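You operate a simulated robot arm through the tools that you are given. There is no shell and no other tool. Be economical: measure what you need, move in short steps, check, and stop when the job is done.

The job below is to be done with a simulated two-armed robot. You get a single attempt, and the scene is never put back.

TASK
Switch HEAT and TUBE off in the mains box for the repair.
Fine: shut and latch the door again; BENCH, PLUG and the main switch stay on.

The check looks at the end state, three seconds after you hand in, the way a careful person would. Anything else that was tipped, shoved, dropped, spilled or broken makes it a failure.

THE ROBOT
Two 7-joint arms with fingered hands on one trunk that stands fixed in place. Base frame: the origin is at the foot of the trunk, x ahead of it, y to its left, z up. Lengths are in mm, angles in degrees, forces in N, time in s.
The left shoulder is at [60, 166, 989], the right one opposite. With the tool pointing down near the work surface each hand reaches from about 100 to 820 mm from the base axis, measured 20 degrees to its own side. Payload 5 kg a hand.
The tool frame of a hand sits at the grasp point between the pads (the TCP): z along the fingers, y along the line on which they close. The tips reach 32 mm beyond it. Largest opening 160 mm; the body of the gripper starts 89 mm behind the TCP. The gripper is a hand of 3 fingers: y runs from the thumb to the fingers, the wrist lies at [0, 0, -267] in the tool frame, and closing takes about 1.5 s.
Orientation is that of the tool frame in the base frame, as [roll, pitch, yaw] about the fixed x, y, z axes, in that order (R = Rz(yaw) Ry(pitch) Rx(roll)). With the fingers straight down and closing along the base's y, the tool's x points along the base's -x, its y along +y and its z along -z.

THE INTERFACE
- The arms move only by the tool send_rows. It takes "left_commands", "right_commands" or both (then of equal length, played together; a hand with none holds still); each is a list of rows, each a list of 7 numbers: the shift along the tool's x, y, z in mm, then the turn, a rotation vector about the tool's x, y, z in rad, then the opening, from 0 (shut) to 1 (fully open). In form: [[x, y, z, wx, wy, wz, gripper], ...]. A call has 1 to 8 rows; each row shifts and turns the commanded pose from where the row before left it, along the tool's axes as they then stand. Each row takes 0.2 s and may step no farther than 50 mm and 8.6 degrees from the row before; otherwise, or with a gripper value out of range, the whole call is refused. A pose out of reach is approached as far as the arm can. The call stops where the force on the tool passes 90 N (or 10 N more than at its start, if that is more) or the arm is blocked; 0.2 s more then pass. The fingers move at their own pace (about 45 mm/s each) and stop on an object; they squeeze with about 30 N. The grip force told is the motor's: it shows also when the fingers shut on nothing. Time passes only in rows, and 0.2 s behind the last, so rows that do not move let the fingers close. The reply holds the time, the measured pose of the TCP, the force on the tool along the base axes, the opening and the grip force, in the units named above and with some noise, with the torque about the TCP (base axes, N m) and any sound that the robot's microphone picked up.
- Cameras (640 x 400 px; columns grow to the right, rows downward): "scene" is now at [57.7, 18.8, 1648.9]; the picture's right is [0.20, -0.98, 0.00], its down [-0.54, -0.11, -0.83] and it looks along [0.82, 0.16, -0.55] (base axes); focal length 347 px, centre (320, 200). "left" rides on the left gripper at [-65, -4, -116] in its tool frame; the picture's right is [0.06, -1.00, 0.00], its down [0.87, 0.05, -0.49] and it looks along [0.49, 0.03, 0.87] (tool axes); focal length 261 px, centre (320, 200). "right" rides on the right gripper at [65, -4, -116] in its tool frame; the picture's right is [0.06, 1.00, 0.00], its down [-0.87, 0.05, -0.49] and it looks along [-0.49, 0.03, 0.87] (tool axes); focal length 261 px, centre (320, 200). There is no depth. A picture from a camera that has moved, and an enlarged one, comes with that camera's place and axes in the base frame and with its lens.
- get_image(camera): a new picture of that camera. It takes no simulated time.
- lift_body(by): slides the trunk up (or, below 0, down) by that many mm; the arms and the scene camera ride with it, the base frame stays. It gives what a move gives, with no picture.
- set_grasp(shape, hand): the hand has 3 fingers and takes this shape, open, in about a second: jaw (thumb against the fingers, like two jaws); tri (thumb and two fingers); tip (a fingertip pinch); poke (one finger out to press); point (the index stretched); flat (the hand flat); cup (the hand cupped); fist (a fist). The gripper value then closes the fingers along that shape, each until it touches; the sizes above hold for jaw. It gives what a move gives, with no picture.
- aim_head(pan, tilt): turns the head with the scene camera to pan (to the left, within 86 degrees either way) and tilt (down, from -29 to 69), counted from straight ahead of the robot. It gives what a move gives.
- enlarge(camera, box): a new picture of the part [left, top, right, bottom] of that camera's present view, enlarged. It takes no simulated time.
- job_done(): hands the job in; it is judged then, once.

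Work in short steps. Places have to be worked out from the pictures, the camera data and where the tool is seen: move nearer, look again, correct. Check each grasp and each placing, and mend what went wrong. You have 120 turns and 94 pictures in all, those below and enlarged ones among them. Open the grippers and draw the arms clear of the work before you hand the job in, unless the task says otherwise; then end with one line.

The tools are called after "Request:" as a command line: name --argument value ..., lists and objects as JSON in quotes. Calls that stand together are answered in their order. send_rows: Moves the arms, as the interface text tells. Its arguments: {"type":"object","properties":{"left_commands":{"type":"array"},"right_commands":{"type":"array"}},"required":[]} The other tools are called the same way: lift_body (by) slides the trunk up or down; set_grasp (shape, hand) gives the hand a shape; aim_head (pan, tilt) turns the head that bears the scene camera; get_image (camera) takes a picture; enlarge (camera, box) takes an enlarged picture of a part of a camera's view; job_done () hands the job in.

At the start:

```text
time_s: 0.0
left_tcp_pos: [388.1, 364.8, 1454.5]
left_tcp_rot: [-179.9, 0.1, 180.0]
left_wrist_force: [0.9, -0.3, 0.3]
left_ft_torque: [0.0, -0.01, 0.0]
left_grip_width: 159.9
left_gripper_force: 0.0
left_shape: jaw
right_tcp_pos: [365.2, -42.5, 1469.0]
right_tcp_rot: [-180.0, 0.0, -180.0]
right_wrist_force: [0.1, -0.2, -0.2]
right_ft_torque: [-0.03, -0.01, -0.04]
right_grip_width: 160.0
right_gripper_force: 0.1
right_shape: jaw
trunk travel left (down, up): [-538.0, 52.0]
head pan, tilt: [11.3, 33.6]
```

scene: 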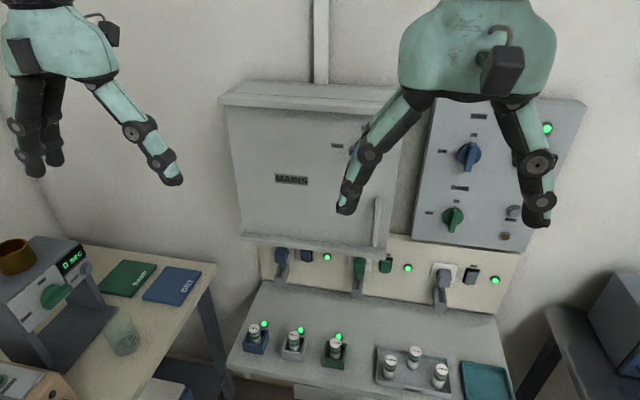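
right: 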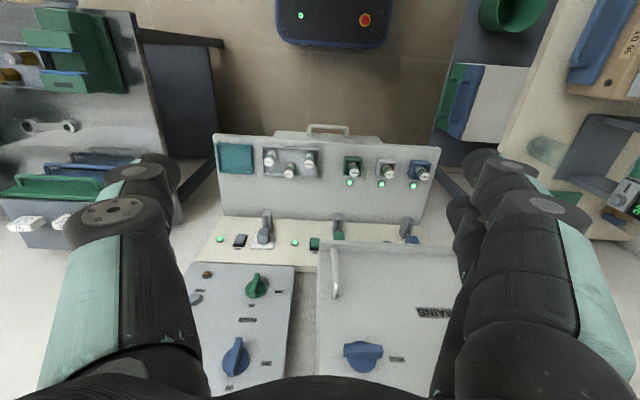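
left: 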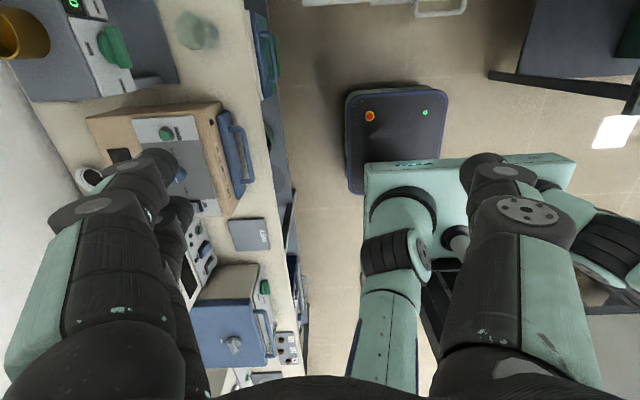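

The mains box hangs on the wall ahead, with a bar handle and a blue knob that the right hand partly hides. I take an enlarged look first.

Request:
enlarge --camera "scene" --box '[200, 70, 420, 270]'

Request:
enlarge --camera "right" --box '[180, 230, 480, 400]'

```text
2.00 times, centred on (310, 170) of scene
camera zoom: at [57.7, 18.8, 1648.9], right [0.2, -0.98, 0.0], down [-0.54, -0.11, -0.83], along [0.82, 0.16, -0.55], focal length 695 px, centre (340, 260)
```

zoom: 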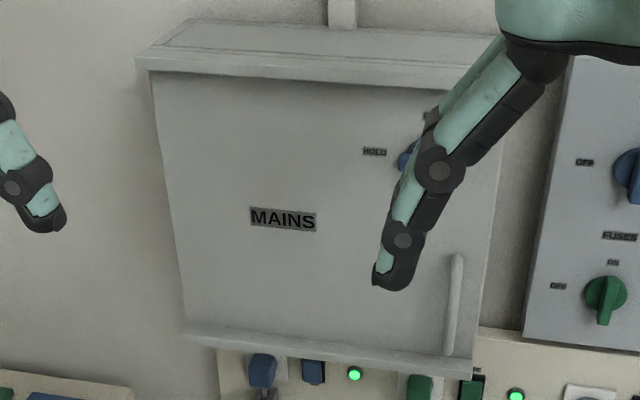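

```text
2.13 times, centred on (330, 315) of right
camera zoom: at [301.6, -46.9, 1583.5], right [-0.06, 1.0, 0.0], down [0.87, 0.05, 0.49], along [0.49, 0.03, -0.87], focal length 556 px, centre (299, -45)
```

zoom: 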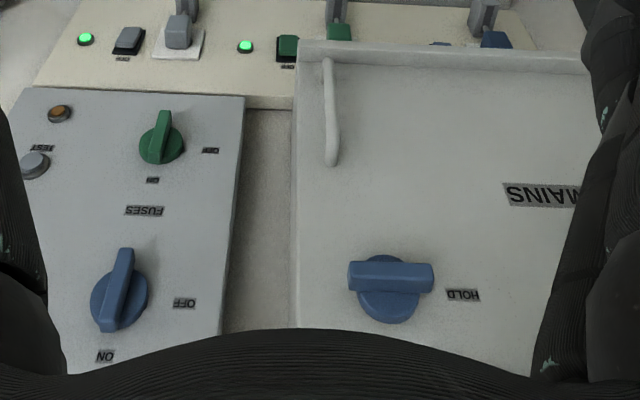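

The box door front is near x=770, with the knob around y≈80, z≈1320, found from the HOLD label in both views. I turn the right hand to point forward at a point short of the box.

Request:
send_rows --right_commands '[[-15, -6, 15, 0, -0.1428, 0, 1], [-12.7, -6, 17, 0, -0.1428, 0, 1], [-10.2, -6, 18.6, 0, -0.1428, 0, 1], [-7.4, -6, 19.9, 0, -0.1428, 0, 1], [-4.5, -6, 20.7, 0, -0.1428, 0, 1], [-1.5, -6, 21.2, 0, -0.1428, 0, 1], [1.5, -6, 21.2, 0, -0.1428, 0, 1], [4.5, -6, 20.7, 0, -0.1428, 0, 1]]'

```text
time_s: 1.8
left_tcp_pos: [388.1, 364.0, 1453.5]
left_tcp_rot: [-180.0, 0.0, 180.0]
left_wrist_force: [-0.7, -0.2, 0.5]
left_ft_torque: [-0.01, 0.04, 0.0]
left_grip_width: 159.8
left_gripper_force: 0.1
left_shape: jaw
right_tcp_pos: [484.4, -91.4, 1347.5]
right_tcp_rot: [-180.0, 65.5, -179.8]
right_wrist_force: [-0.2, 0.1, -0.3]
right_ft_torque: [0.0, 0.0, -0.02]
right_grip_width: 159.7
right_gripper_force: 0.1
right_shape: jaw
trunk travel left (down, up): [-538.0, 52.0]
head pan, tilt: [11.3, 33.6]
```

The turn went as planned, so I finish it with the last three rows and look.

Request:
send_rows --right_commands '[[7.4, -6, 19.9, 0, -0.1428, 0, 1], [10.2, -6, 18.6, 0, -0.1428, 0, 1], [12.7, -6, 17, 0, -0.1428, 0, 1]]'

Request:
get_image --camera "scene"

Request:
get_image --camera "right"

```text
time_s: 2.6
left_tcp_pos: [389.3, 364.9, 1451.8]
left_tcp_rot: [-179.9, -0.2, 180.0]
left_wrist_force: [0.4, -0.3, 0.0]
left_ft_torque: [-0.03, 0.06, -0.01]
left_grip_width: 159.7
left_gripper_force: 0.1
left_shape: jaw
right_tcp_pos: [543.1, -101.2, 1309.0]
right_tcp_rot: [157.8, 89.8, 157.7]
right_wrist_force: [0.1, 0.1, 0.9]
right_ft_torque: [0.01, 0.03, 0.0]
right_grip_width: 160.1
right_gripper_force: 0.0
right_shape: jaw
right hand out of reach, approached as far as the arm can: row 3
trunk travel left (down, up): [-538.0, 52.0]
head pan, tilt: [11.3, 33.6]
```

```text
88 pictures are left
camera scene: at [60.0, 19.7, 1648.8], right [0.2, -0.98, 0.0], down [-0.54, -0.11, -0.83], along [0.82, 0.16, -0.55], focal length 347 px, centre (320, 200)
```

scene: 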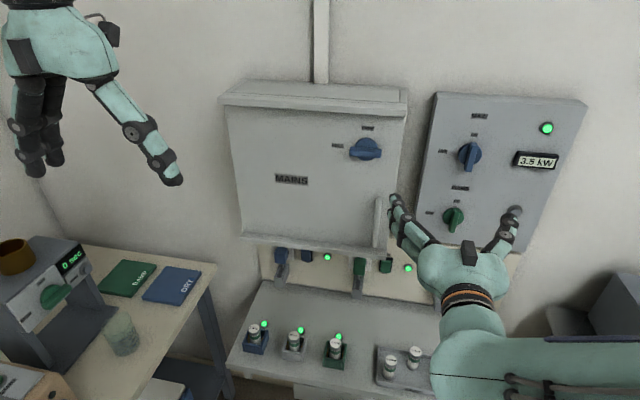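

```text
87 pictures are left
camera right: at [427.3, -105.2, 1244.4], right [0.0, 1.0, -0.06], down [-0.49, 0.05, 0.87], along [0.87, 0.03, 0.49], focal length 261 px, centre (320, 200)
```

right: 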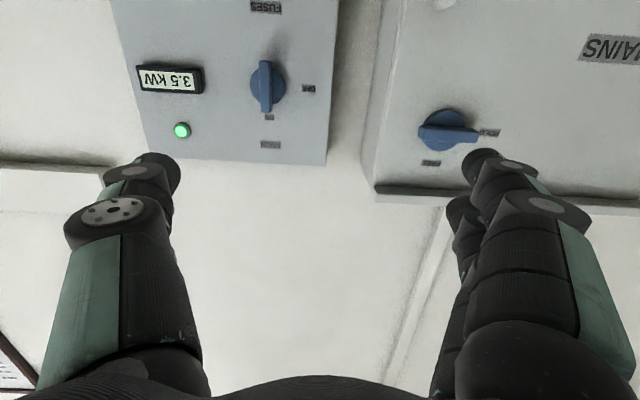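

The knob and panels are now in plain view. I enlarge the knob, handle and right panel labels.

Request:
enlarge --camera "scene" --box '[320, 110, 420, 172]'

Request:
enlarge --camera "scene" --box '[410, 90, 590, 250]'

Request:
enlarge --camera "right" --box '[360, 60, 560, 220]'

Request:
enlarge --camera "scene" --box '[230, 170, 430, 300]'

```text
6.40 times, centred on (370, 141) of scene
camera zoom: at [60.0, 19.7, 1648.8], right [0.2, -0.98, 0.0], down [-0.54, -0.11, -0.83], along [0.82, 0.16, -0.55], focal length 2223 px, centre (0, 578)
```

zoom: 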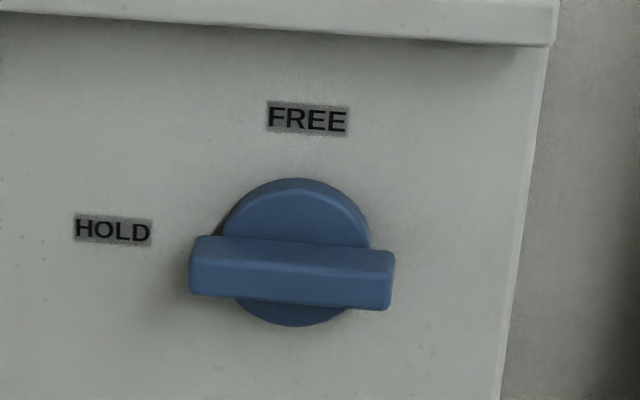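

```text
2.50 times, centred on (500, 170) of scene
camera zoom: at [60.0, 19.7, 1648.8], right [0.2, -0.98, 0.0], down [-0.54, -0.11, -0.83], along [0.82, 0.16, -0.55], focal length 868 px, centre (-130, 275)
```

zoom: 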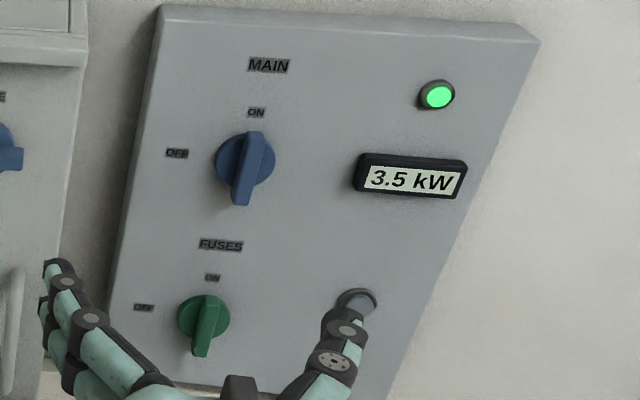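

```text
2.50 times, centred on (460, 140) of right
camera zoom: at [427.3, -105.2, 1244.4], right [0.0, 1.0, -0.06], down [-0.49, 0.05, 0.87], along [0.87, 0.03, 0.49], focal length 652 px, centre (-30, 350)
```

zoom: 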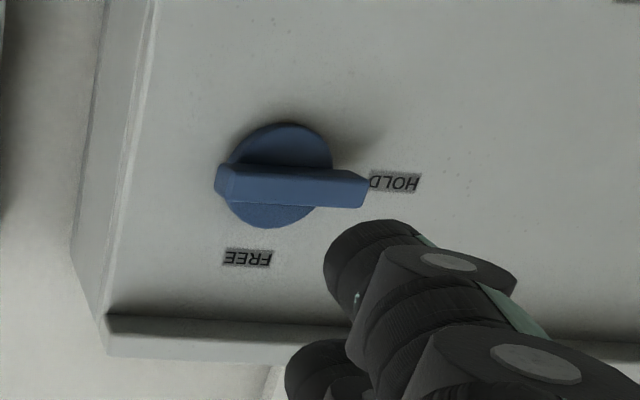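

```text
3.08 times, centred on (330, 235) of scene
camera zoom: at [60.0, 19.7, 1648.8], right [0.2, -0.98, 0.0], down [-0.54, -0.11, -0.83], along [0.82, 0.16, -0.55], focal length 1069 px, centre (289, 92)
```

zoom: 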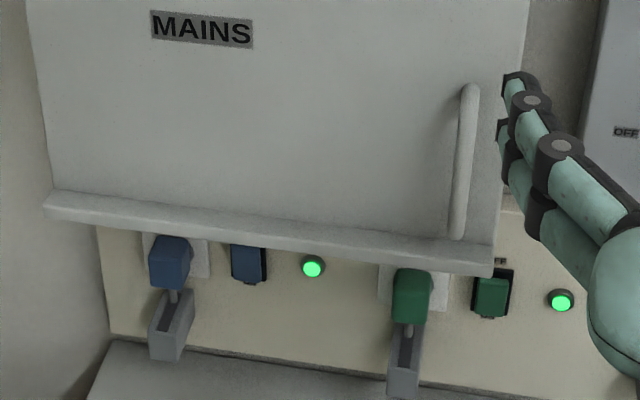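

The knob sits at about [765, 57, 1322]. It points to HOLD on the left and must turn +90° about base x to FREE, which is up. The vertical handle is at y≈13, z 1068–1210. The door spans y≈-19 to 377 with its hinge on the left. I line the hand up in front of the knob and start rolling it so the jaws close vertically.

Request:
send_rows --right_commands '[[-3, 39, 24, 0, 0, 0, 0.5], [-3, 39, 24, 0, 0, 0, 0.5], [-3, 39, 24, 0, 0, 0, 0.5], [-3, 39, 20, 0, 0, 0, 0.5], [0, 0, 0, 0, 0, -0.1428, 0.5], [0, 0, 0, 0, 0, -0.1428, 0.5], [0, 0, 0, 0, 0, -0.1428, 0.5], [0, 0, 0, 0, 0, -0.1428, 0.5]]'

Request:
send_rows --right_commands '[[0, 0, 0, 0, 0, -0.1428, 0.5], [0, 0, 0, 0, 0, -0.1428, 0.5], [0, 0, 0, 0, 0, -0.1428, 0.5], [0, 0, 0, 0, 0, -0.1428, 0.5], [0, 0, 0, 0, 0, -0.1428, 0.5], [0, 0, 0, 0, 0, -0.1428, 0.5], [0, 0, 0, 0, 0, -0.1428, 0.5]]'

Request:
get_image --camera "right"

Request:
get_image --camera "scene"

```text
time_s: 4.4
left_tcp_pos: [387.4, 363.5, 1454.3]
left_tcp_rot: [-179.8, -0.1, -180.0]
left_wrist_force: [0.1, -0.3, 0.0]
left_ft_torque: [-0.04, 0.02, 0.04]
left_grip_width: 160.0
left_gripper_force: 0.1
left_shape: jaw
right_tcp_pos: [636.1, 55.8, 1322.8]
right_tcp_rot: [-90.1, 57.2, -90.0]
right_wrist_force: [0.3, 0.5, 0.1]
right_ft_torque: [-0.01, 0.01, -0.01]
right_grip_width: 80.9
right_gripper_force: 0.0
right_shape: jaw
trunk travel left (down, up): [-538.0, 52.0]
head pan, tilt: [11.3, 33.6]
```

```text
time_s: 6.0
left_tcp_pos: [387.7, 364.5, 1454.2]
left_tcp_rot: [180.0, 0.0, 179.9]
left_wrist_force: [-0.6, -0.3, -0.2]
left_ft_torque: [0.0, -0.02, 0.01]
left_grip_width: 159.8
left_gripper_force: 0.1
left_shape: jaw
right_tcp_pos: [634.4, 55.7, 1324.4]
right_tcp_rot: [-90.0, -0.1, -90.0]
right_wrist_force: [0.7, -0.3, 0.4]
right_ft_torque: [-0.03, 0.0, 0.02]
right_grip_width: 80.7
right_gripper_force: 0.1
right_shape: jaw
trunk travel left (down, up): [-538.0, 52.0]
head pan, tilt: [11.3, 33.6]
```

```text
82 pictures are left
camera right: at [519.6, -10.6, 1328.1], right [0.0, -0.06, -1.0], down [-0.49, 0.87, -0.06], along [0.87, 0.49, -0.03], focal length 261 px, centre (320, 200)
```

right: 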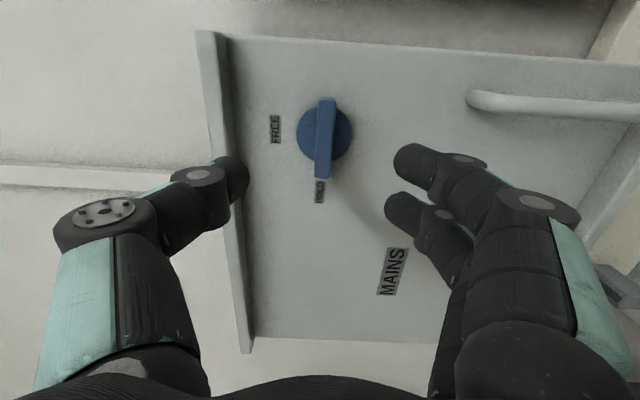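

```text
81 pictures are left
camera scene: at [57.6, 18.9, 1648.9], right [0.2, -0.98, 0.0], down [-0.54, -0.11, -0.83], along [0.82, 0.16, -0.55], focal length 347 px, centre (320, 200)
```

scene: 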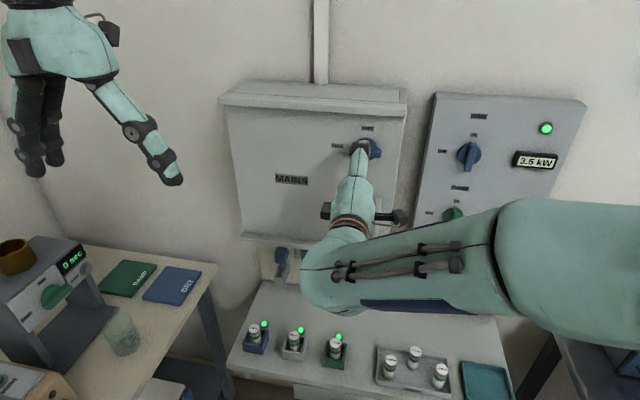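

The jaws straddle the bar, whose centre is about [740, 55, 1320]. I lower 4 mm and advance 85 mm.

Request:
send_rows --right_commands '[[0, 4, 30, 0, 0, 0, 0.5], [0, 0, 30, 0, 0, 0, 0.5], [0, 0, 15, 0, 0, 0, 0.5], [0, 0, 10, 0, 0, 0, 0.5]]'

Request:
get_image --camera "right"

```text
time_s: 7.0
left_tcp_pos: [388.2, 363.5, 1454.5]
left_tcp_rot: [-180.0, 0.0, 180.0]
left_wrist_force: [0.0, 1.1, -0.6]
left_ft_torque: [0.01, 0.0, 0.02]
left_grip_width: 159.9
left_gripper_force: 0.2
left_shape: jaw
right_tcp_pos: [719.9, 55.2, 1321.1]
right_tcp_rot: [-90.1, 0.0, -90.0]
right_wrist_force: [-0.6, 0.3, -0.2]
right_ft_torque: [0.03, 0.01, -0.02]
right_grip_width: 80.6
right_gripper_force: 0.1
right_shape: jaw
trunk travel left (down, up): [-538.0, 52.0]
head pan, tilt: [11.3, 33.6]
```

```text
80 pictures are left
camera right: at [605.0, -11.4, 1324.7], right [0.0, -0.06, -1.0], down [-0.49, 0.87, -0.05], along [0.87, 0.49, -0.03], focal length 261 px, centre (320, 200)
```

right: 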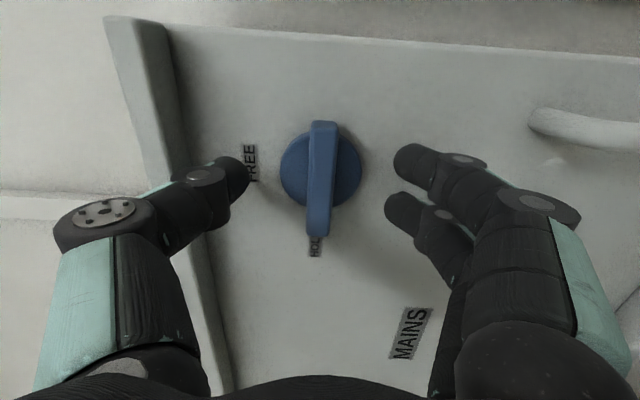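

Parallax puts the bar's front at x≈743, and the tips are at ≈752. I go in 7 mm more and close.

Request:
send_rows --right_commands '[[0, 0, 7, 0, 0, 0, 0.5], [0, 0, 0, 0, 0, 0, 0.05], [0, 0, 0, 0, 0, 0, 0.05], [0, 0, 0, 0, 0, 0, 0.05], [0, 0, 0, 0, 0, 0, 0.05], [0, 0, 0, 0, 0, 0, 0.05], [0, 0, 0, 0, 0, 0, 0.05]]'

Request:
get_image --camera "right"

```text
time_s: 8.6
left_tcp_pos: [386.1, 364.4, 1453.5]
left_tcp_rot: [-179.9, 0.1, -180.0]
left_wrist_force: [-0.1, -0.2, -0.6]
left_ft_torque: [0.0, 0.02, 0.0]
left_grip_width: 159.9
left_gripper_force: 0.0
left_shape: jaw
right_tcp_pos: [726.2, 55.0, 1319.8]
right_tcp_rot: [-90.1, 0.0, -89.9]
right_wrist_force: [-23.5, -4.5, -10.6]
right_ft_torque: [0.0, 0.55, -0.04]
right_grip_width: 30.6
right_gripper_force: 29.9
right_shape: jaw
trunk travel left (down, up): [-538.0, 52.0]
head pan, tilt: [11.3, 33.6]
```

```text
79 pictures are left
camera right: at [609.7, -11.5, 1324.1], right [0.0, -0.06, -1.0], down [-0.49, 0.87, -0.05], along [0.87, 0.49, -0.03], focal length 261 px, centre (320, 200)
```

right: 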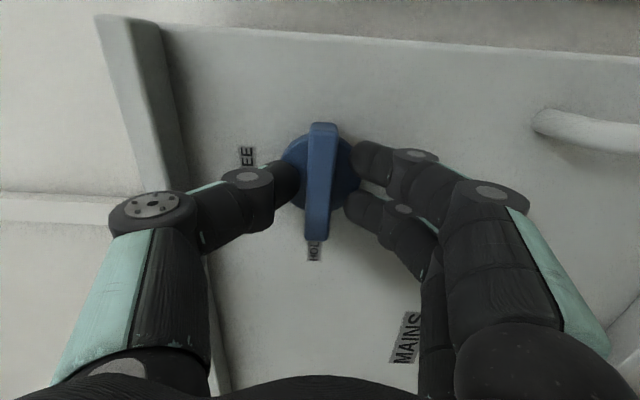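

The bar is gripped (30 N), with a slight push against the disc. I back off 2 mm and turn +90° toward FREE.

Request:
send_rows --right_commands '[[0, 0, -3, 0, 0, 0.1, 0.05], [0, 0, 0, 0, 0, 0.14, 0.05], [0, 0, 0, 0, 0, 0.14, 0.05], [0, 0, 0, 0, 0, 0.14, 0.05], [0, 0, 0, 0, 0, 0.14, 0.05], [0, 0, 0, 0, 0, 0.14, 0.05]]'

Request:
get_image --camera "right"

```text
time_s: 10.0
left_tcp_pos: [388.1, 363.9, 1453.9]
left_tcp_rot: [180.0, 0.0, -179.9]
left_wrist_force: [-0.3, 0.4, -0.3]
left_ft_torque: [-0.02, -0.02, -0.03]
left_grip_width: 160.2
left_gripper_force: 0.1
left_shape: jaw
right_tcp_pos: [724.1, 53.9, 1319.5]
right_tcp_rot: [-90.1, 45.9, -90.1]
right_wrist_force: [-5.4, -1.3, -11.3]
right_ft_torque: [0.0, 0.41, 0.03]
right_grip_width: 29.2
right_gripper_force: 30.2
right_shape: jaw
trunk travel left (down, up): [-538.0, 52.0]
head pan, tilt: [11.3, 33.6]
```

```text
78 pictures are left
camera right: at [608.9, 6.0, 1275.5], right [0.0, 0.67, -0.74], down [-0.49, 0.64, 0.59], along [0.87, 0.36, 0.33], focal length 261 px, centre (320, 200)
```

right: 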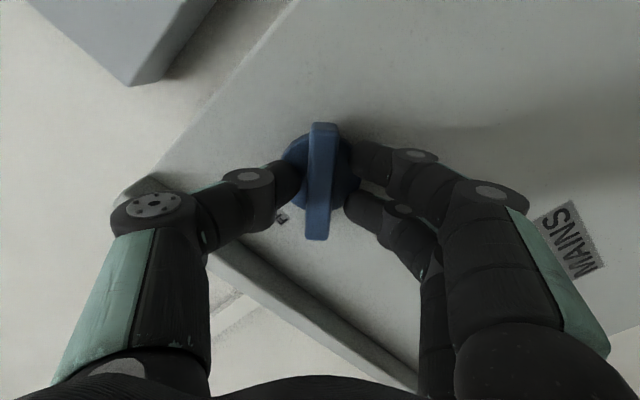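

The knob turns with the hand, so I do the second half.

Request:
send_rows --right_commands '[[0, 0, 0, 0, 0, 0.14, 0.05], [0, 0, 0, 0, 0, 0.14, 0.05], [0, 0, 0, 0, 0, 0.14, 0.05], [0, 0, 0, 0, 0, 0.14, 0.05], [0, 0, 0, 0, 0, 0.14, 0.05], [0, 0, 0, 0, 0, 0.08, 0.05]]'

Request:
get_image --camera "right"

```text
time_s: 11.4
left_tcp_pos: [388.0, 366.6, 1453.6]
left_tcp_rot: [-179.9, 0.0, -179.9]
left_wrist_force: [-0.2, 0.2, -0.1]
left_ft_torque: [-0.01, 0.02, -0.02]
left_grip_width: 159.9
left_gripper_force: 0.1
left_shape: jaw
right_tcp_pos: [724.1, 54.8, 1317.8]
right_tcp_rot: [96.9, 89.4, 97.1]
right_wrist_force: [-7.7, 4.3, -13.7]
right_ft_torque: [-0.26, 0.42, 0.28]
right_grip_width: 29.1
right_gripper_force: 29.8
right_shape: jaw
trunk travel left (down, up): [-538.0, 52.0]
head pan, tilt: [11.3, 33.6]
```

```text
77 pictures are left
camera right: at [608.8, 51.7, 1254.2], right [0.0, 1.0, -0.05], down [-0.49, 0.04, 0.87], along [0.87, 0.03, 0.49], focal length 261 px, centre (320, 200)
```

right: 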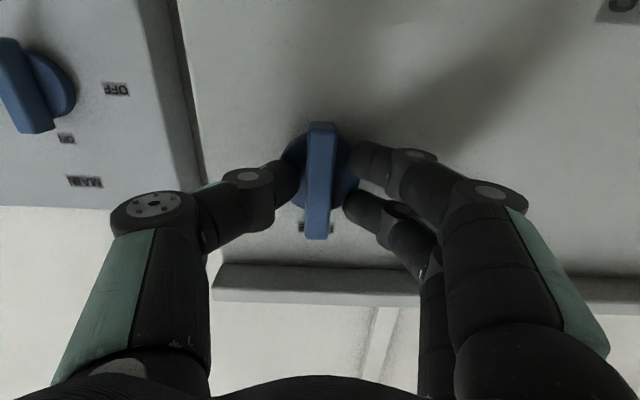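

The knob is at FREE. I release, back off 80 mm, then move down to the handle at y≈13, z≈1140.

Request:
send_rows --right_commands '[[0, 0, 0, 0, 0, 0, 0.5], [0, 0, 0, 0, 0, 0, 0.5], [0, 0, 0, 0, 0, 0, 0.5], [0, 0, 0, 0, 0, 0, 0.5], [0, 0, -40, 0, 0, 0, 0.5], [0, 0, -45, 0, 0, 0, 0.5]]'

Request:
send_rows --right_commands '[[45, -11, 0, 0, 0, 0, 0.5], [45, -11, 0, 0, 0, 0, 0.5], [45, -11, 0, 0, 0, 0, 0.5], [43, -9, 0, 0, 0, 0, 0.5]]'

Request:
get_image --camera "right"

Request:
get_image --camera "scene"

```text
time_s: 12.8
left_tcp_pos: [388.9, 364.1, 1453.4]
left_tcp_rot: [180.0, 0.1, -180.0]
left_wrist_force: [-0.1, 0.4, 0.1]
left_ft_torque: [-0.02, 0.0, 0.0]
left_grip_width: 160.1
left_gripper_force: 0.1
left_shape: jaw
right_tcp_pos: [637.1, 56.5, 1321.6]
right_tcp_rot: [88.0, 89.5, 88.0]
right_wrist_force: [0.6, 0.9, 0.0]
right_ft_torque: [0.02, -0.01, 0.0]
right_grip_width: 79.4
right_gripper_force: 0.0
right_shape: jaw
trunk travel left (down, up): [-538.0, 52.0]
head pan, tilt: [11.3, 33.6]
```

```text
time_s: 13.8
left_tcp_pos: [388.7, 363.9, 1453.7]
left_tcp_rot: [-180.0, 0.1, 180.0]
left_wrist_force: [-0.2, -0.5, 0.0]
left_ft_torque: [0.01, 0.0, -0.04]
left_grip_width: 159.6
left_gripper_force: 0.0
left_shape: jaw
right_tcp_pos: [637.4, 17.5, 1144.3]
right_tcp_rot: [88.2, 89.4, 88.3]
right_wrist_force: [0.6, -0.2, 0.7]
right_ft_torque: [0.02, -0.01, 0.02]
right_grip_width: 79.2
right_gripper_force: 0.0
right_shape: jaw
trunk travel left (down, up): [-538.0, 52.0]
head pan, tilt: [11.3, 33.6]
```

```text
76 pictures are left
camera right: at [523.0, 13.3, 1078.1], right [0.0, 1.0, -0.05], down [-0.49, 0.05, 0.87], along [0.87, 0.03, 0.49], focal length 261 px, centre (320, 200)
```

right: 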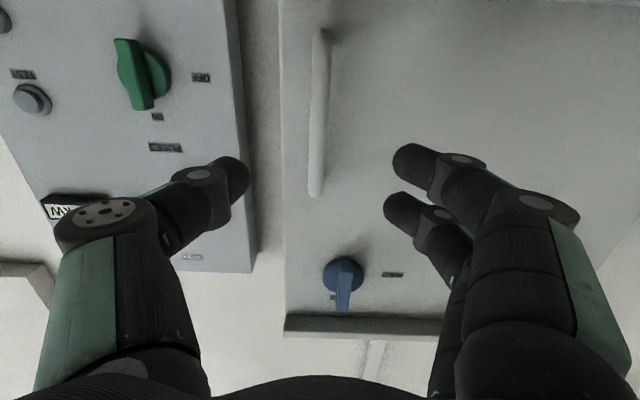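

```text
75 pictures are left
camera scene: at [58.6, 18.8, 1648.9], right [0.2, -0.98, 0.0], down [-0.54, -0.11, -0.83], along [0.82, 0.16, -0.55], focal length 347 px, centre (320, 200)
```

scene: 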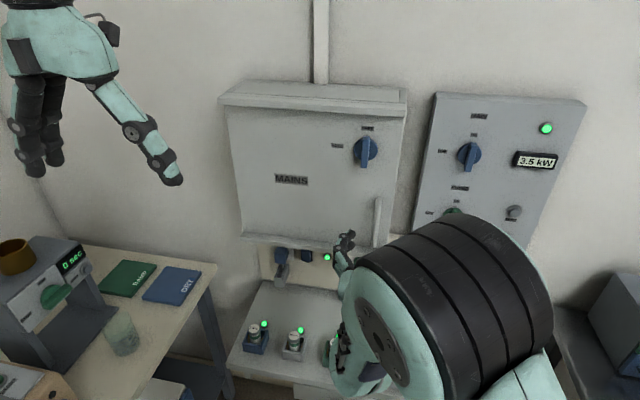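

The handle is at y≈14, spanning z 1067–1197. I shift slightly and advance 88 mm around it.

Request:
send_rows --right_commands '[[8, -3, 30, 0, 0, 0, 0.5], [0, 0, 30, 0, 0, 0, 0.5], [0, 0, 18, 0, 0, 0, 0.5], [0, 0, 10, 0, 0, 0, 0.5]]'

Request:
get_image --camera "right"

```text
time_s: 14.8
left_tcp_pos: [387.9, 364.1, 1452.6]
left_tcp_rot: [-180.0, 0.0, -180.0]
left_wrist_force: [0.0, -0.1, 0.5]
left_ft_torque: [0.03, -0.02, -0.02]
left_grip_width: 159.7
left_gripper_force: 0.1
left_shape: jaw
right_tcp_pos: [726.5, 11.5, 1132.7]
right_tcp_rot: [95.1, 89.5, 95.1]
right_wrist_force: [-0.7, -0.7, 0.2]
right_ft_torque: [0.03, 0.02, 0.02]
right_grip_width: 79.7
right_gripper_force: 0.0
right_shape: jaw
trunk travel left (down, up): [-538.0, 52.0]
head pan, tilt: [11.3, 33.6]
```

```text
74 pictures are left
camera right: at [611.6, 8.6, 1068.2], right [0.0, 1.0, -0.05], down [-0.49, 0.05, 0.87], along [0.87, 0.03, 0.49], focal length 261 px, centre (320, 200)
```

right: 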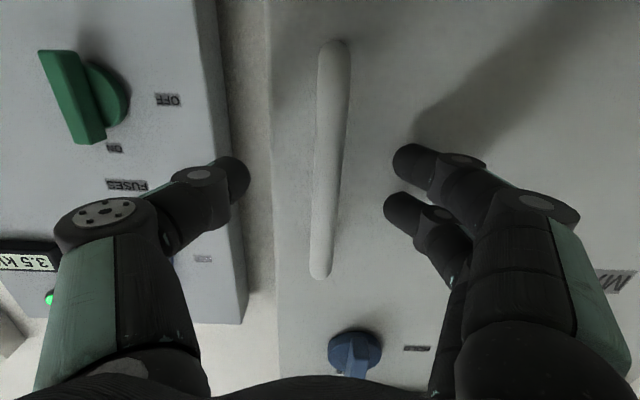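

The handle is between the jaws. I close on it.

Request:
send_rows --right_commands '[[0, 0, 0, 0, 0, 0, 0.0], [0, 0, 0, 0, 0, 0, 0.0], [0, 0, 0, 0, 0, 0, 0.0], [0, 0, 0, 0, 0, 0, 0.0], [0, 0, 0, 0, 0, 0, 0.0], [0, 0, 0, 0, 0, 0, 0.0]]'

Request:
get_image --camera "right"

```text
time_s: 16.2
left_tcp_pos: [388.4, 363.6, 1452.5]
left_tcp_rot: [180.0, -0.1, 180.0]
left_wrist_force: [0.2, -0.6, 0.6]
left_ft_torque: [-0.02, -0.02, -0.02]
left_grip_width: 160.1
left_gripper_force: 0.0
left_shape: jaw
right_tcp_pos: [725.9, 11.0, 1133.4]
right_tcp_rot: [91.9, 89.3, 91.8]
right_wrist_force: [2.3, -0.9, 0.2]
right_ft_torque: [-0.02, 0.0, -0.01]
right_grip_width: 0.0
right_gripper_force: 29.8
right_shape: jaw
trunk travel left (down, up): [-538.0, 52.0]
head pan, tilt: [11.3, 33.6]
```

```text
73 pictures are left
camera right: at [611.6, 8.6, 1068.4], right [0.0, 1.0, -0.05], down [-0.49, 0.05, 0.87], along [0.87, 0.03, 0.49], focal length 261 px, centre (320, 200)
```

right: 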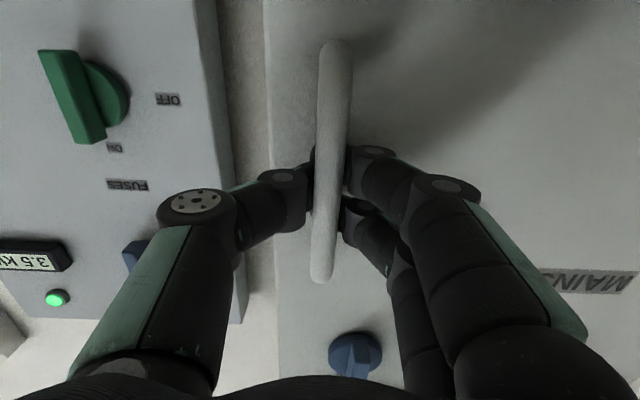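

The fingers are hooked shut behind the handle. I pull the door open a little along its arc, with the hinge near [775, 377].

Request:
send_rows --right_commands '[[0, 1, -8, 0, 0, 0, 0], [0, 2, -14, 0.04, 0, 0, 0], [0, 2, -14, 0.04, 0, 0, 0], [0, 2, -14, 0.04, 0, 0, 0]]'

Request:
get_image --camera "right"

Request:
get_image --camera "scene"

```text
time_s: 17.2
left_tcp_pos: [387.0, 364.3, 1454.6]
left_tcp_rot: [179.9, 0.1, -180.0]
left_wrist_force: [0.4, 0.2, -0.1]
left_ft_torque: [0.01, 0.04, -0.02]
left_grip_width: 159.6
left_gripper_force: 0.2
left_shape: jaw
right_tcp_pos: [676.5, 21.7, 1133.5]
right_tcp_rot: [99.2, 89.5, 92.3]
right_wrist_force: [-1.2, 0.0, 0.1]
right_ft_torque: [0.01, -0.01, 0.0]
right_grip_width: 0.0
right_gripper_force: 30.1
right_shape: jaw
trunk travel left (down, up): [-538.0, 52.0]
head pan, tilt: [11.3, 33.6]
```

```text
72 pictures are left
camera right: at [561.5, 32.0, 1069.2], right [0.12, 0.99, -0.05], down [-0.48, 0.1, 0.87], along [0.87, -0.08, 0.49], focal length 261 px, centre (320, 200)
```

right: 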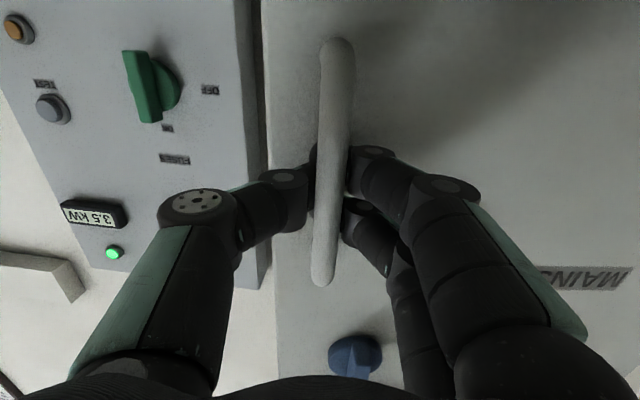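

```text
71 pictures are left
camera scene: at [57.4, 19.1, 1648.9], right [0.2, -0.98, 0.0], down [-0.54, -0.11, -0.83], along [0.82, 0.16, -0.55], focal length 347 px, centre (320, 200)
```

scene: 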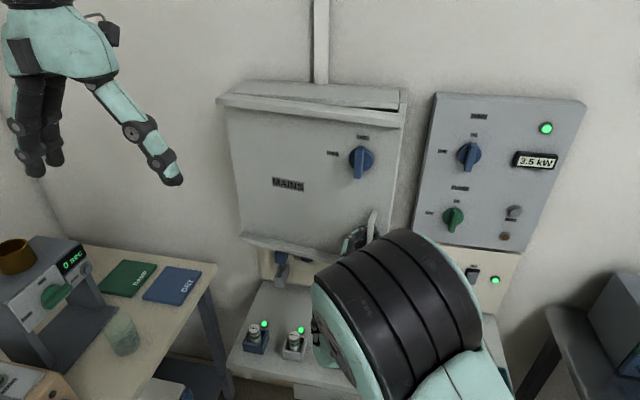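

The door opens freely. I swing it further along the arc and move the left hand outward to keep it clear.

Request:
send_rows --right_commands '[[0, 6.5, -36, 0.1, 0, 0, 0], [0, 6.5, -36, 0.1, 0, 0, 0], [0, 6.5, -36, 0.1, 0, 0, 0], [0, 6.5, -36, 0.1, 0, 0, 0], [0, 6.5, -36, 0.1, 0, 0, 0]]' --left_commands '[[0, 25, -10, 0, 0, 0, 1], [0, 25, -10, 0, 0, 0, 1], [0, 25, -10, 0, 0, 0, 1], [0, 25, -10, 0, 0, 0, 1], [0, 25, -10, 0, 0, 0, 1]]'

Request:
get_image --camera "scene"

Request:
get_image --camera "right"

```text
time_s: 18.6
left_tcp_pos: [391.0, 334.6, 1508.1]
left_tcp_rot: [179.2, 5.4, 165.3]
left_wrist_force: [-0.6, 0.9, 0.3]
left_ft_torque: [-0.01, -0.01, -0.04]
left_grip_width: 159.9
left_gripper_force: 0.1
left_shape: jaw
left hand out of reach, approached as far as the arm can: row 1, 2, 3, 4, 5
right_tcp_pos: [519.2, 107.0, 1133.4]
right_tcp_rot: [126.5, 89.4, 91.0]
right_wrist_force: [1.8, 1.7, -0.8]
right_ft_torque: [0.01, 0.02, 0.04]
right_grip_width: 0.0
right_gripper_force: 30.1
right_shape: jaw
trunk travel left (down, up): [-538.0, 52.0]
head pan, tilt: [11.3, 33.6]
stopped in row 5 (left hand): the arm was blocked; the commanded pose is now the measured one
```

```text
70 pictures are left
camera scene: at [58.1, 19.4, 1648.8], right [0.2, -0.98, 0.0], down [-0.54, -0.11, -0.83], along [0.82, 0.16, -0.55], focal length 347 px, centre (320, 200)
```

scene: 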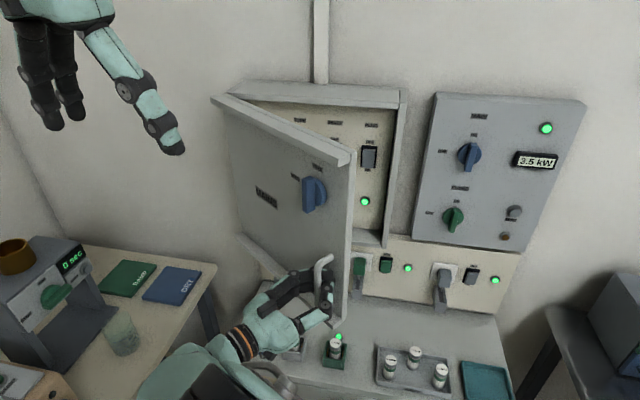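

```text
69 pictures are left
camera right: at [422.8, 171.6, 1069.2], right [0.58, 0.81, -0.05], down [-0.37, 0.32, 0.87], along [0.73, -0.49, 0.49], focal length 261 px, centre (320, 200)
```

right: 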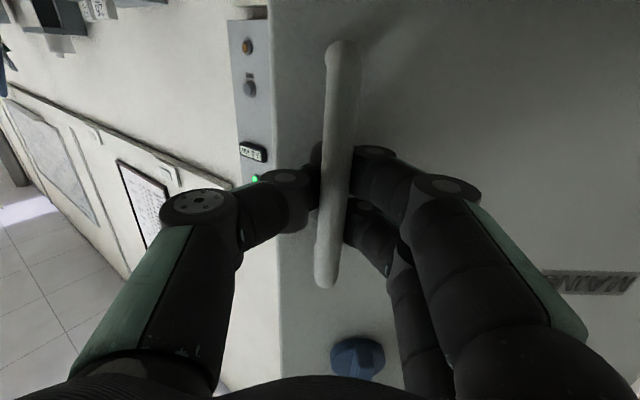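

The door is at about 36° and the left hand is well above it. I pull two steps more, then let go of the handle.

Request:
send_rows --right_commands '[[0, 6.5, -36, 0.1, 0, 0, 0], [0, 6.5, -36, 0.1, 0, 0, 0], [0, 0, 0, 0, 0, 0, 0.35], [0, 0, 0, 0, 0, 0, 0.35], [0, 0, 0, 0, 0, 0, 0.35], [0, 0, 0, 0, 0, 0, 0.35]]'

Request:
get_image --camera "right"

Request:
get_image --camera "scene"

```text
time_s: 20.0
left_tcp_pos: [390.5, 339.0, 1507.6]
left_tcp_rot: [-180.0, 5.6, 165.5]
left_wrist_force: [-0.6, -0.5, -0.6]
left_ft_torque: [0.01, -0.01, 0.0]
left_grip_width: 159.8
left_gripper_force: 0.1
left_shape: jaw
right_tcp_pos: [477.2, 154.2, 1139.1]
right_tcp_rot: [145.7, 88.5, 97.7]
right_wrist_force: [-0.2, 0.0, -0.3]
right_ft_torque: [0.01, 0.0, -0.02]
right_grip_width: 55.3
right_gripper_force: 0.1
right_shape: jaw
trunk travel left (down, up): [-538.0, 52.0]
head pan, tilt: [11.3, 33.6]
```

```text
68 pictures are left
camera right: at [397.1, 239.7, 1076.9], right [0.74, 0.67, -0.05], down [-0.29, 0.38, 0.88], along [0.61, -0.64, 0.47], focal length 261 px, centre (320, 200)
```

right: 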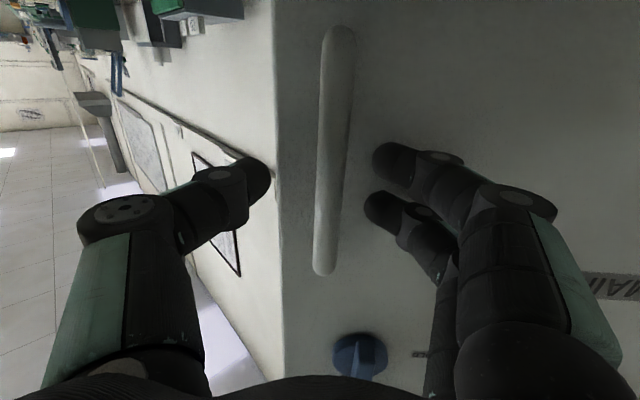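

```text
67 pictures are left
camera scene: at [57.8, 19.1, 1648.9], right [0.2, -0.98, 0.0], down [-0.54, -0.11, -0.83], along [0.82, 0.16, -0.55], focal length 347 px, centre (320, 200)
```

scene: 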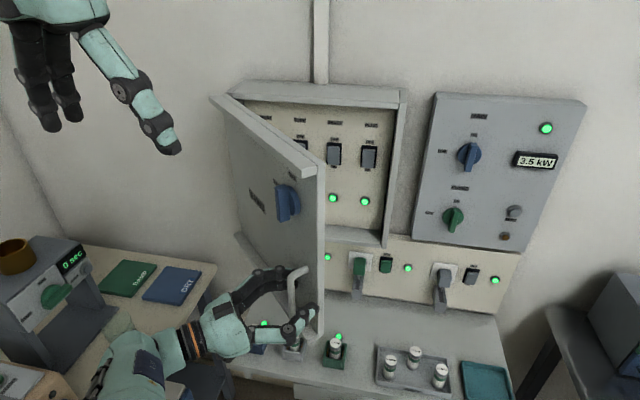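

The fingers are open around the handle. I draw back along the tool axis, then slide sideways past the door edge in small steps.

Request:
send_rows --right_commands '[[0, 0, -25, 0, 0, 0, 0.35], [0, 0, -25, 0, 0, 0, 0.35], [0, -25, 0, 0, 0, 0, 0.2], [0, -25, 0, 0, 0, 0, 0.2], [0, -25, 0, 0, 0, 0, 0.2]]'

Request:
get_image --camera "scene"

Request:
get_image --camera "right"

```text
time_s: 21.0
left_tcp_pos: [391.4, 342.1, 1508.0]
left_tcp_rot: [-179.5, 5.9, 165.0]
left_wrist_force: [-0.2, 0.6, 0.7]
left_ft_torque: [0.01, 0.0, 0.04]
left_grip_width: 160.0
left_gripper_force: 0.0
left_shape: jaw
right_tcp_pos: [466.6, 120.3, 1128.9]
right_tcp_rot: [-170.1, 87.1, 135.2]
right_wrist_force: [11.4, 9.3, 5.9]
right_ft_torque: [-0.02, -0.27, -0.01]
right_grip_width: 37.3
right_gripper_force: 0.1
right_shape: jaw
trunk travel left (down, up): [-538.0, 52.0]
head pan, tilt: [11.3, 33.6]
stopped in row 4 (right hand): the arm was blocked; the commanded pose is now the measured one
```

```text
66 pictures are left
camera scene: at [59.2, 20.8, 1648.9], right [0.2, -0.98, 0.0], down [-0.54, -0.11, -0.83], along [0.82, 0.16, -0.55], focal length 347 px, centre (320, 200)
```

scene: 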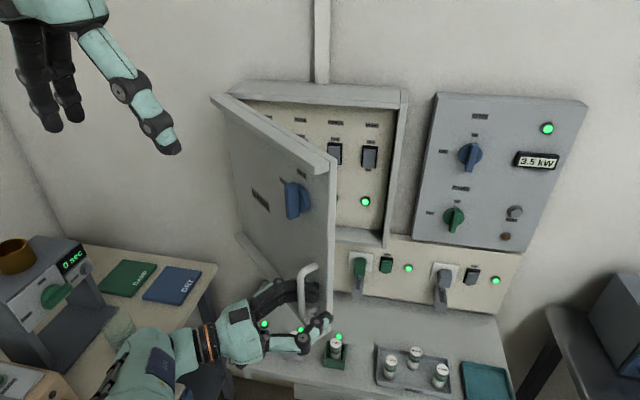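

```text
65 pictures are left
camera right: at [393.3, 214.2, 1070.3], right [0.81, 0.58, -0.07], down [-0.21, 0.4, 0.89], along [0.55, -0.71, 0.45], focal length 261 px, centre (320, 200)
```

right: 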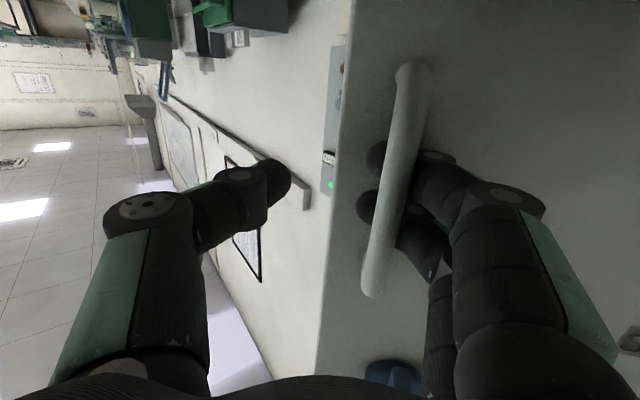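

The arm could not retreat there, and the fingers snagged the handle and nudged the door a bit closed. I recentre, follow the arc back toward about 25°, where the arm has more room, and withdraw there.

Request:
send_rows --right_commands '[[0, 12, 5, -0.1, 0, 0, 0.35], [0, -1, 30, -0.14, 0, 0, 0.35], [0, -3, 37, -0.14, 0, 0, 0.35], [0, -3, 37, -0.1, 0, 0, 0.35]]'

Request:
get_image --camera "right"

Request:
get_image --camera "scene"

```text
time_s: 22.0
left_tcp_pos: [391.7, 337.4, 1509.6]
left_tcp_rot: [-179.8, 5.8, 164.9]
left_wrist_force: [0.0, -0.1, 0.5]
left_ft_torque: [0.02, 0.02, 0.02]
left_grip_width: 160.0
left_gripper_force: 0.1
left_shape: jaw
right_tcp_pos: [546.4, 47.8, 1119.6]
right_tcp_rot: [163.0, 86.9, 135.7]
right_wrist_force: [0.2, 0.4, 0.7]
right_ft_torque: [-0.01, 0.01, 0.01]
right_grip_width: 56.8
right_gripper_force: 0.1
right_shape: jaw
trunk travel left (down, up): [-538.0, 52.0]
head pan, tilt: [11.3, 33.6]
```

```text
64 pictures are left
camera right: at [441.1, 98.7, 1061.3], right [0.46, 0.89, -0.05], down [-0.38, 0.24, 0.89], along [0.81, -0.39, 0.44], focal length 261 px, centre (320, 200)
```

right: 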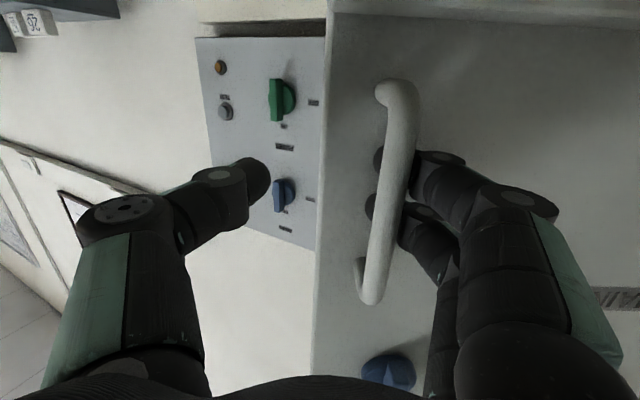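

```text
63 pictures are left
camera scene: at [58.3, 18.0, 1648.8], right [0.2, -0.98, 0.0], down [-0.54, -0.11, -0.83], along [0.82, 0.16, -0.55], focal length 347 px, centre (320, 200)
```

scene: 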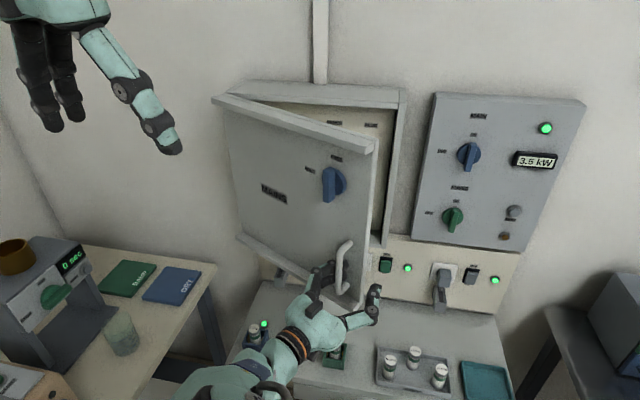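

The door is at about 27°. I centre on the handle by shifting left 15 mm and back off.

Request:
send_rows --right_commands '[[0, 18, 0, 0, 0, 0, 0.4], [0, 0, -20, 0, 0, 0, 0.4], [0, 0, -20, 0, 0, 0, 0.4], [0, 0, -20, 0, 0, 0, 0.4]]'

Request:
get_image --camera "right"

```text
time_s: 23.0
left_tcp_pos: [389.7, 338.6, 1509.2]
left_tcp_rot: [-179.8, 6.0, 164.9]
left_wrist_force: [0.1, 0.3, 0.3]
left_ft_torque: [0.03, -0.04, 0.01]
left_grip_width: 159.7
left_gripper_force: 0.1
left_shape: jaw
right_tcp_pos: [503.1, 90.5, 1123.9]
right_tcp_rot: [162.3, 86.8, 135.1]
right_wrist_force: [-0.6, -0.2, -0.3]
right_ft_torque: [0.06, 0.0, -0.01]
right_grip_width: 63.3
right_gripper_force: 0.1
right_shape: jaw
trunk travel left (down, up): [-538.0, 52.0]
head pan, tilt: [11.3, 33.6]
```

```text
62 pictures are left
camera right: at [396.6, 142.6, 1065.1], right [0.46, 0.89, -0.05], down [-0.38, 0.24, 0.89], along [0.8, -0.39, 0.45], focal length 261 px, centre (320, 200)
```

right: 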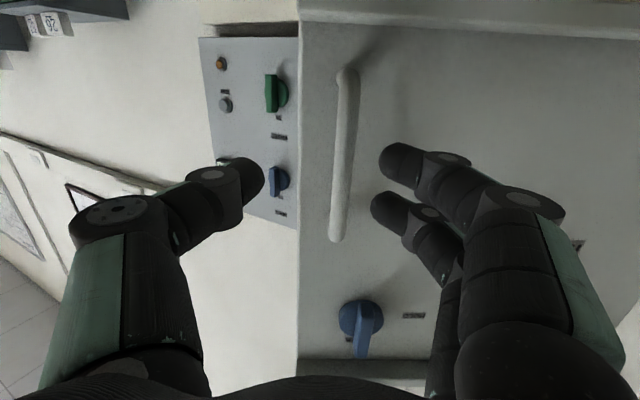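

I'm clear of the handle. Now I slide right past the door edge with the fingers closed.

Request:
send_rows --right_commands '[[0, -40, 0, 0, 0, 0, 0.2], [0, -40, 0, -0.08, 0, 0, 0.1], [0, -40, 18, -0.1, 0, 0, 0.0], [0, -40, 18, -0.1, 0, 0, 0.0], [0, -25, 20, -0.1, 0, 0, 0.0]]'

Request:
get_image --camera "right"

Request:
get_image --camera "scene"

```text
time_s: 24.2
left_tcp_pos: [391.6, 337.2, 1507.6]
left_tcp_rot: [-179.8, 5.8, 164.9]
left_wrist_force: [0.1, -0.4, 0.0]
left_ft_torque: [0.05, 0.05, 0.0]
left_grip_width: 159.8
left_gripper_force: 0.1
left_shape: jaw
right_tcp_pos: [534.7, -45.0, 1110.3]
right_tcp_rot: [139.9, 86.8, 134.3]
right_wrist_force: [-0.6, 0.2, -0.5]
right_ft_torque: [0.01, 0.03, 0.02]
right_grip_width: 0.2
right_gripper_force: 27.6
right_shape: jaw
right hand out of reach, approached as far as the arm can: row 4, 5
trunk travel left (down, up): [-538.0, 52.0]
head pan, tilt: [11.3, 33.6]
```

```text
61 pictures are left
camera right: at [416.8, -35.2, 1049.1], right [0.1, 0.99, -0.03], down [-0.45, 0.07, 0.89], along [0.89, -0.08, 0.45], focal length 261 px, centre (320, 200)
```

right: 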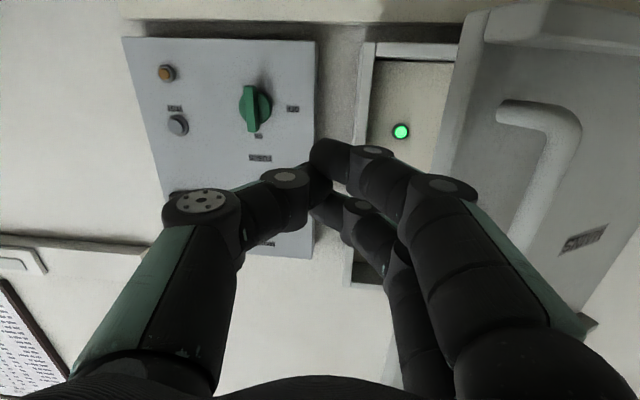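

```text
60 pictures are left
camera scene: at [58.9, 17.7, 1648.8], right [0.2, -0.98, 0.0], down [-0.54, -0.11, -0.83], along [0.82, 0.16, -0.55], focal length 347 px, centre (320, 200)
```

scene: 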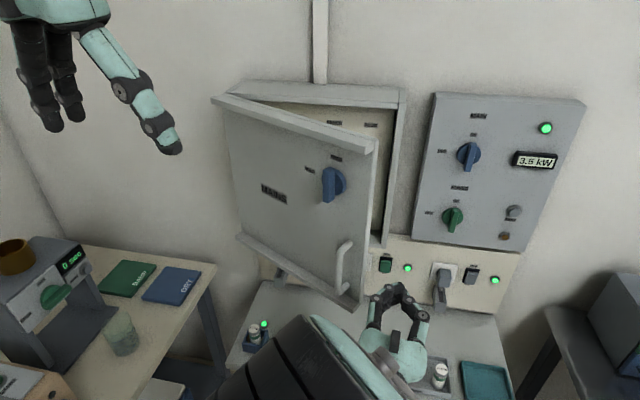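

The hand is now right of the door edge. I raise it to mid-door height and go forward into the gap.

Request:
send_rows --right_commands '[[-25, -5, 15, 0, 0, 0, 0.0], [-30, -5, 25, 0, 0, 0, 0.0], [-30, 0, 30, 0, 0, 0, 0.0], [0, 0, 30, 0, 0, 0, 0.0]]'

Request:
get_image --camera "scene"

Request:
get_image --camera "right"

```text
time_s: 25.2
left_tcp_pos: [391.9, 338.2, 1508.4]
left_tcp_rot: [-179.9, 5.9, 165.0]
left_wrist_force: [1.0, 0.3, 0.5]
left_ft_torque: [0.0, 0.0, 0.01]
left_grip_width: 160.1
left_gripper_force: 0.0
left_shape: jaw
right_tcp_pos: [633.0, -67.8, 1192.5]
right_tcp_rot: [141.5, 87.0, 135.9]
right_wrist_force: [-1.0, -0.1, -0.1]
right_ft_torque: [-0.02, 0.02, -0.01]
right_grip_width: 0.0
right_gripper_force: 30.1
right_shape: jaw
trunk travel left (down, up): [-538.0, 52.0]
head pan, tilt: [11.3, 33.6]
```

```text
59 pictures are left
camera scene: at [58.7, 19.0, 1648.8], right [0.2, -0.98, 0.0], down [-0.54, -0.11, -0.83], along [0.82, 0.16, -0.55], focal length 347 px, centre (320, 200)
```

scene: 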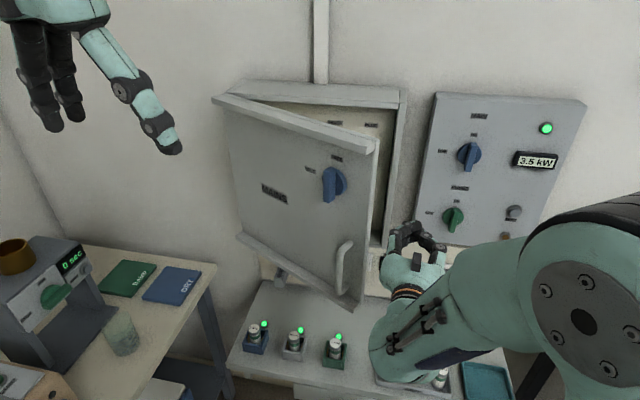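

```text
58 pictures are left
camera right: at [515.8, -58.6, 1132.4], right [0.1, 0.99, -0.03], down [-0.45, 0.07, 0.89], along [0.89, -0.07, 0.45], focal length 261 px, centre (320, 200)
```

right: 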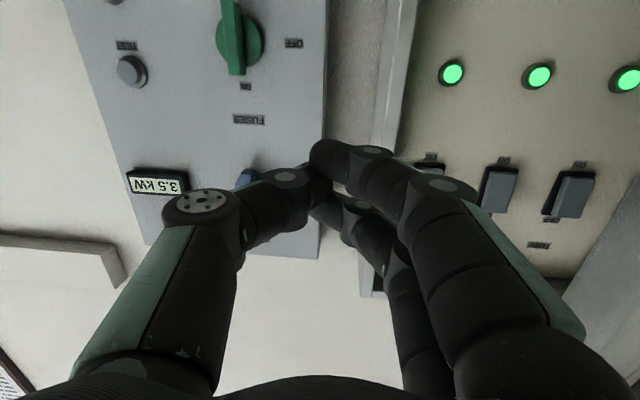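

There's a clear path into the gap. I sweep left with a gradual left yaw to push the door open from inside.

Request:
send_rows --right_commands '[[0, 39.8, -4, -0.07, 0, 0, 0], [0, 40, -1, -0.07, 0, 0, 0], [0, 40, 1.7, -0.07, 0, 0, 0], [0, 39.8, 4.5, -0.07, 0, 0, 0], [0, 39.3, 7.2, -0.07, 0, 0, 0], [0, 38.7, 10, -0.07, 0, 0, 0]]'

Request:
get_image --camera "scene"

```text
time_s: 26.1
left_tcp_pos: [380.8, 333.5, 1513.3]
left_tcp_rot: [179.9, 6.0, 164.9]
left_wrist_force: [-0.1, 1.7, -0.5]
left_ft_torque: [-0.12, -0.02, 0.01]
left_grip_width: 160.0
left_gripper_force: 0.0
left_shape: jaw
right_tcp_pos: [623.8, 55.2, 1195.3]
right_tcp_rot: [133.5, 86.6, 140.6]
right_wrist_force: [-73.1, -78.3, 14.8]
right_ft_torque: [1.05, 1.42, 12.24]
right_grip_width: 0.0
right_gripper_force: 29.6
right_shape: jaw
trunk travel left (down, up): [-538.0, 52.0]
head pan, tilt: [11.3, 33.6]
stopped in row 4 (right hand): the force on the tool passed its limit at 110 N (the readings are from after the stop); the commanded pose is now the measured one
```

```text
57 pictures are left
camera scene: at [45.6, 10.9, 1649.9], right [0.19, -0.98, 0.0], down [-0.54, -0.1, -0.84], along [0.82, 0.16, -0.55], focal length 347 px, centre (320, 200)
```

scene: 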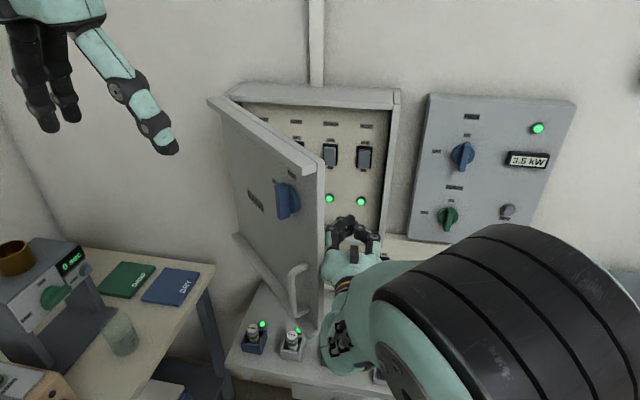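

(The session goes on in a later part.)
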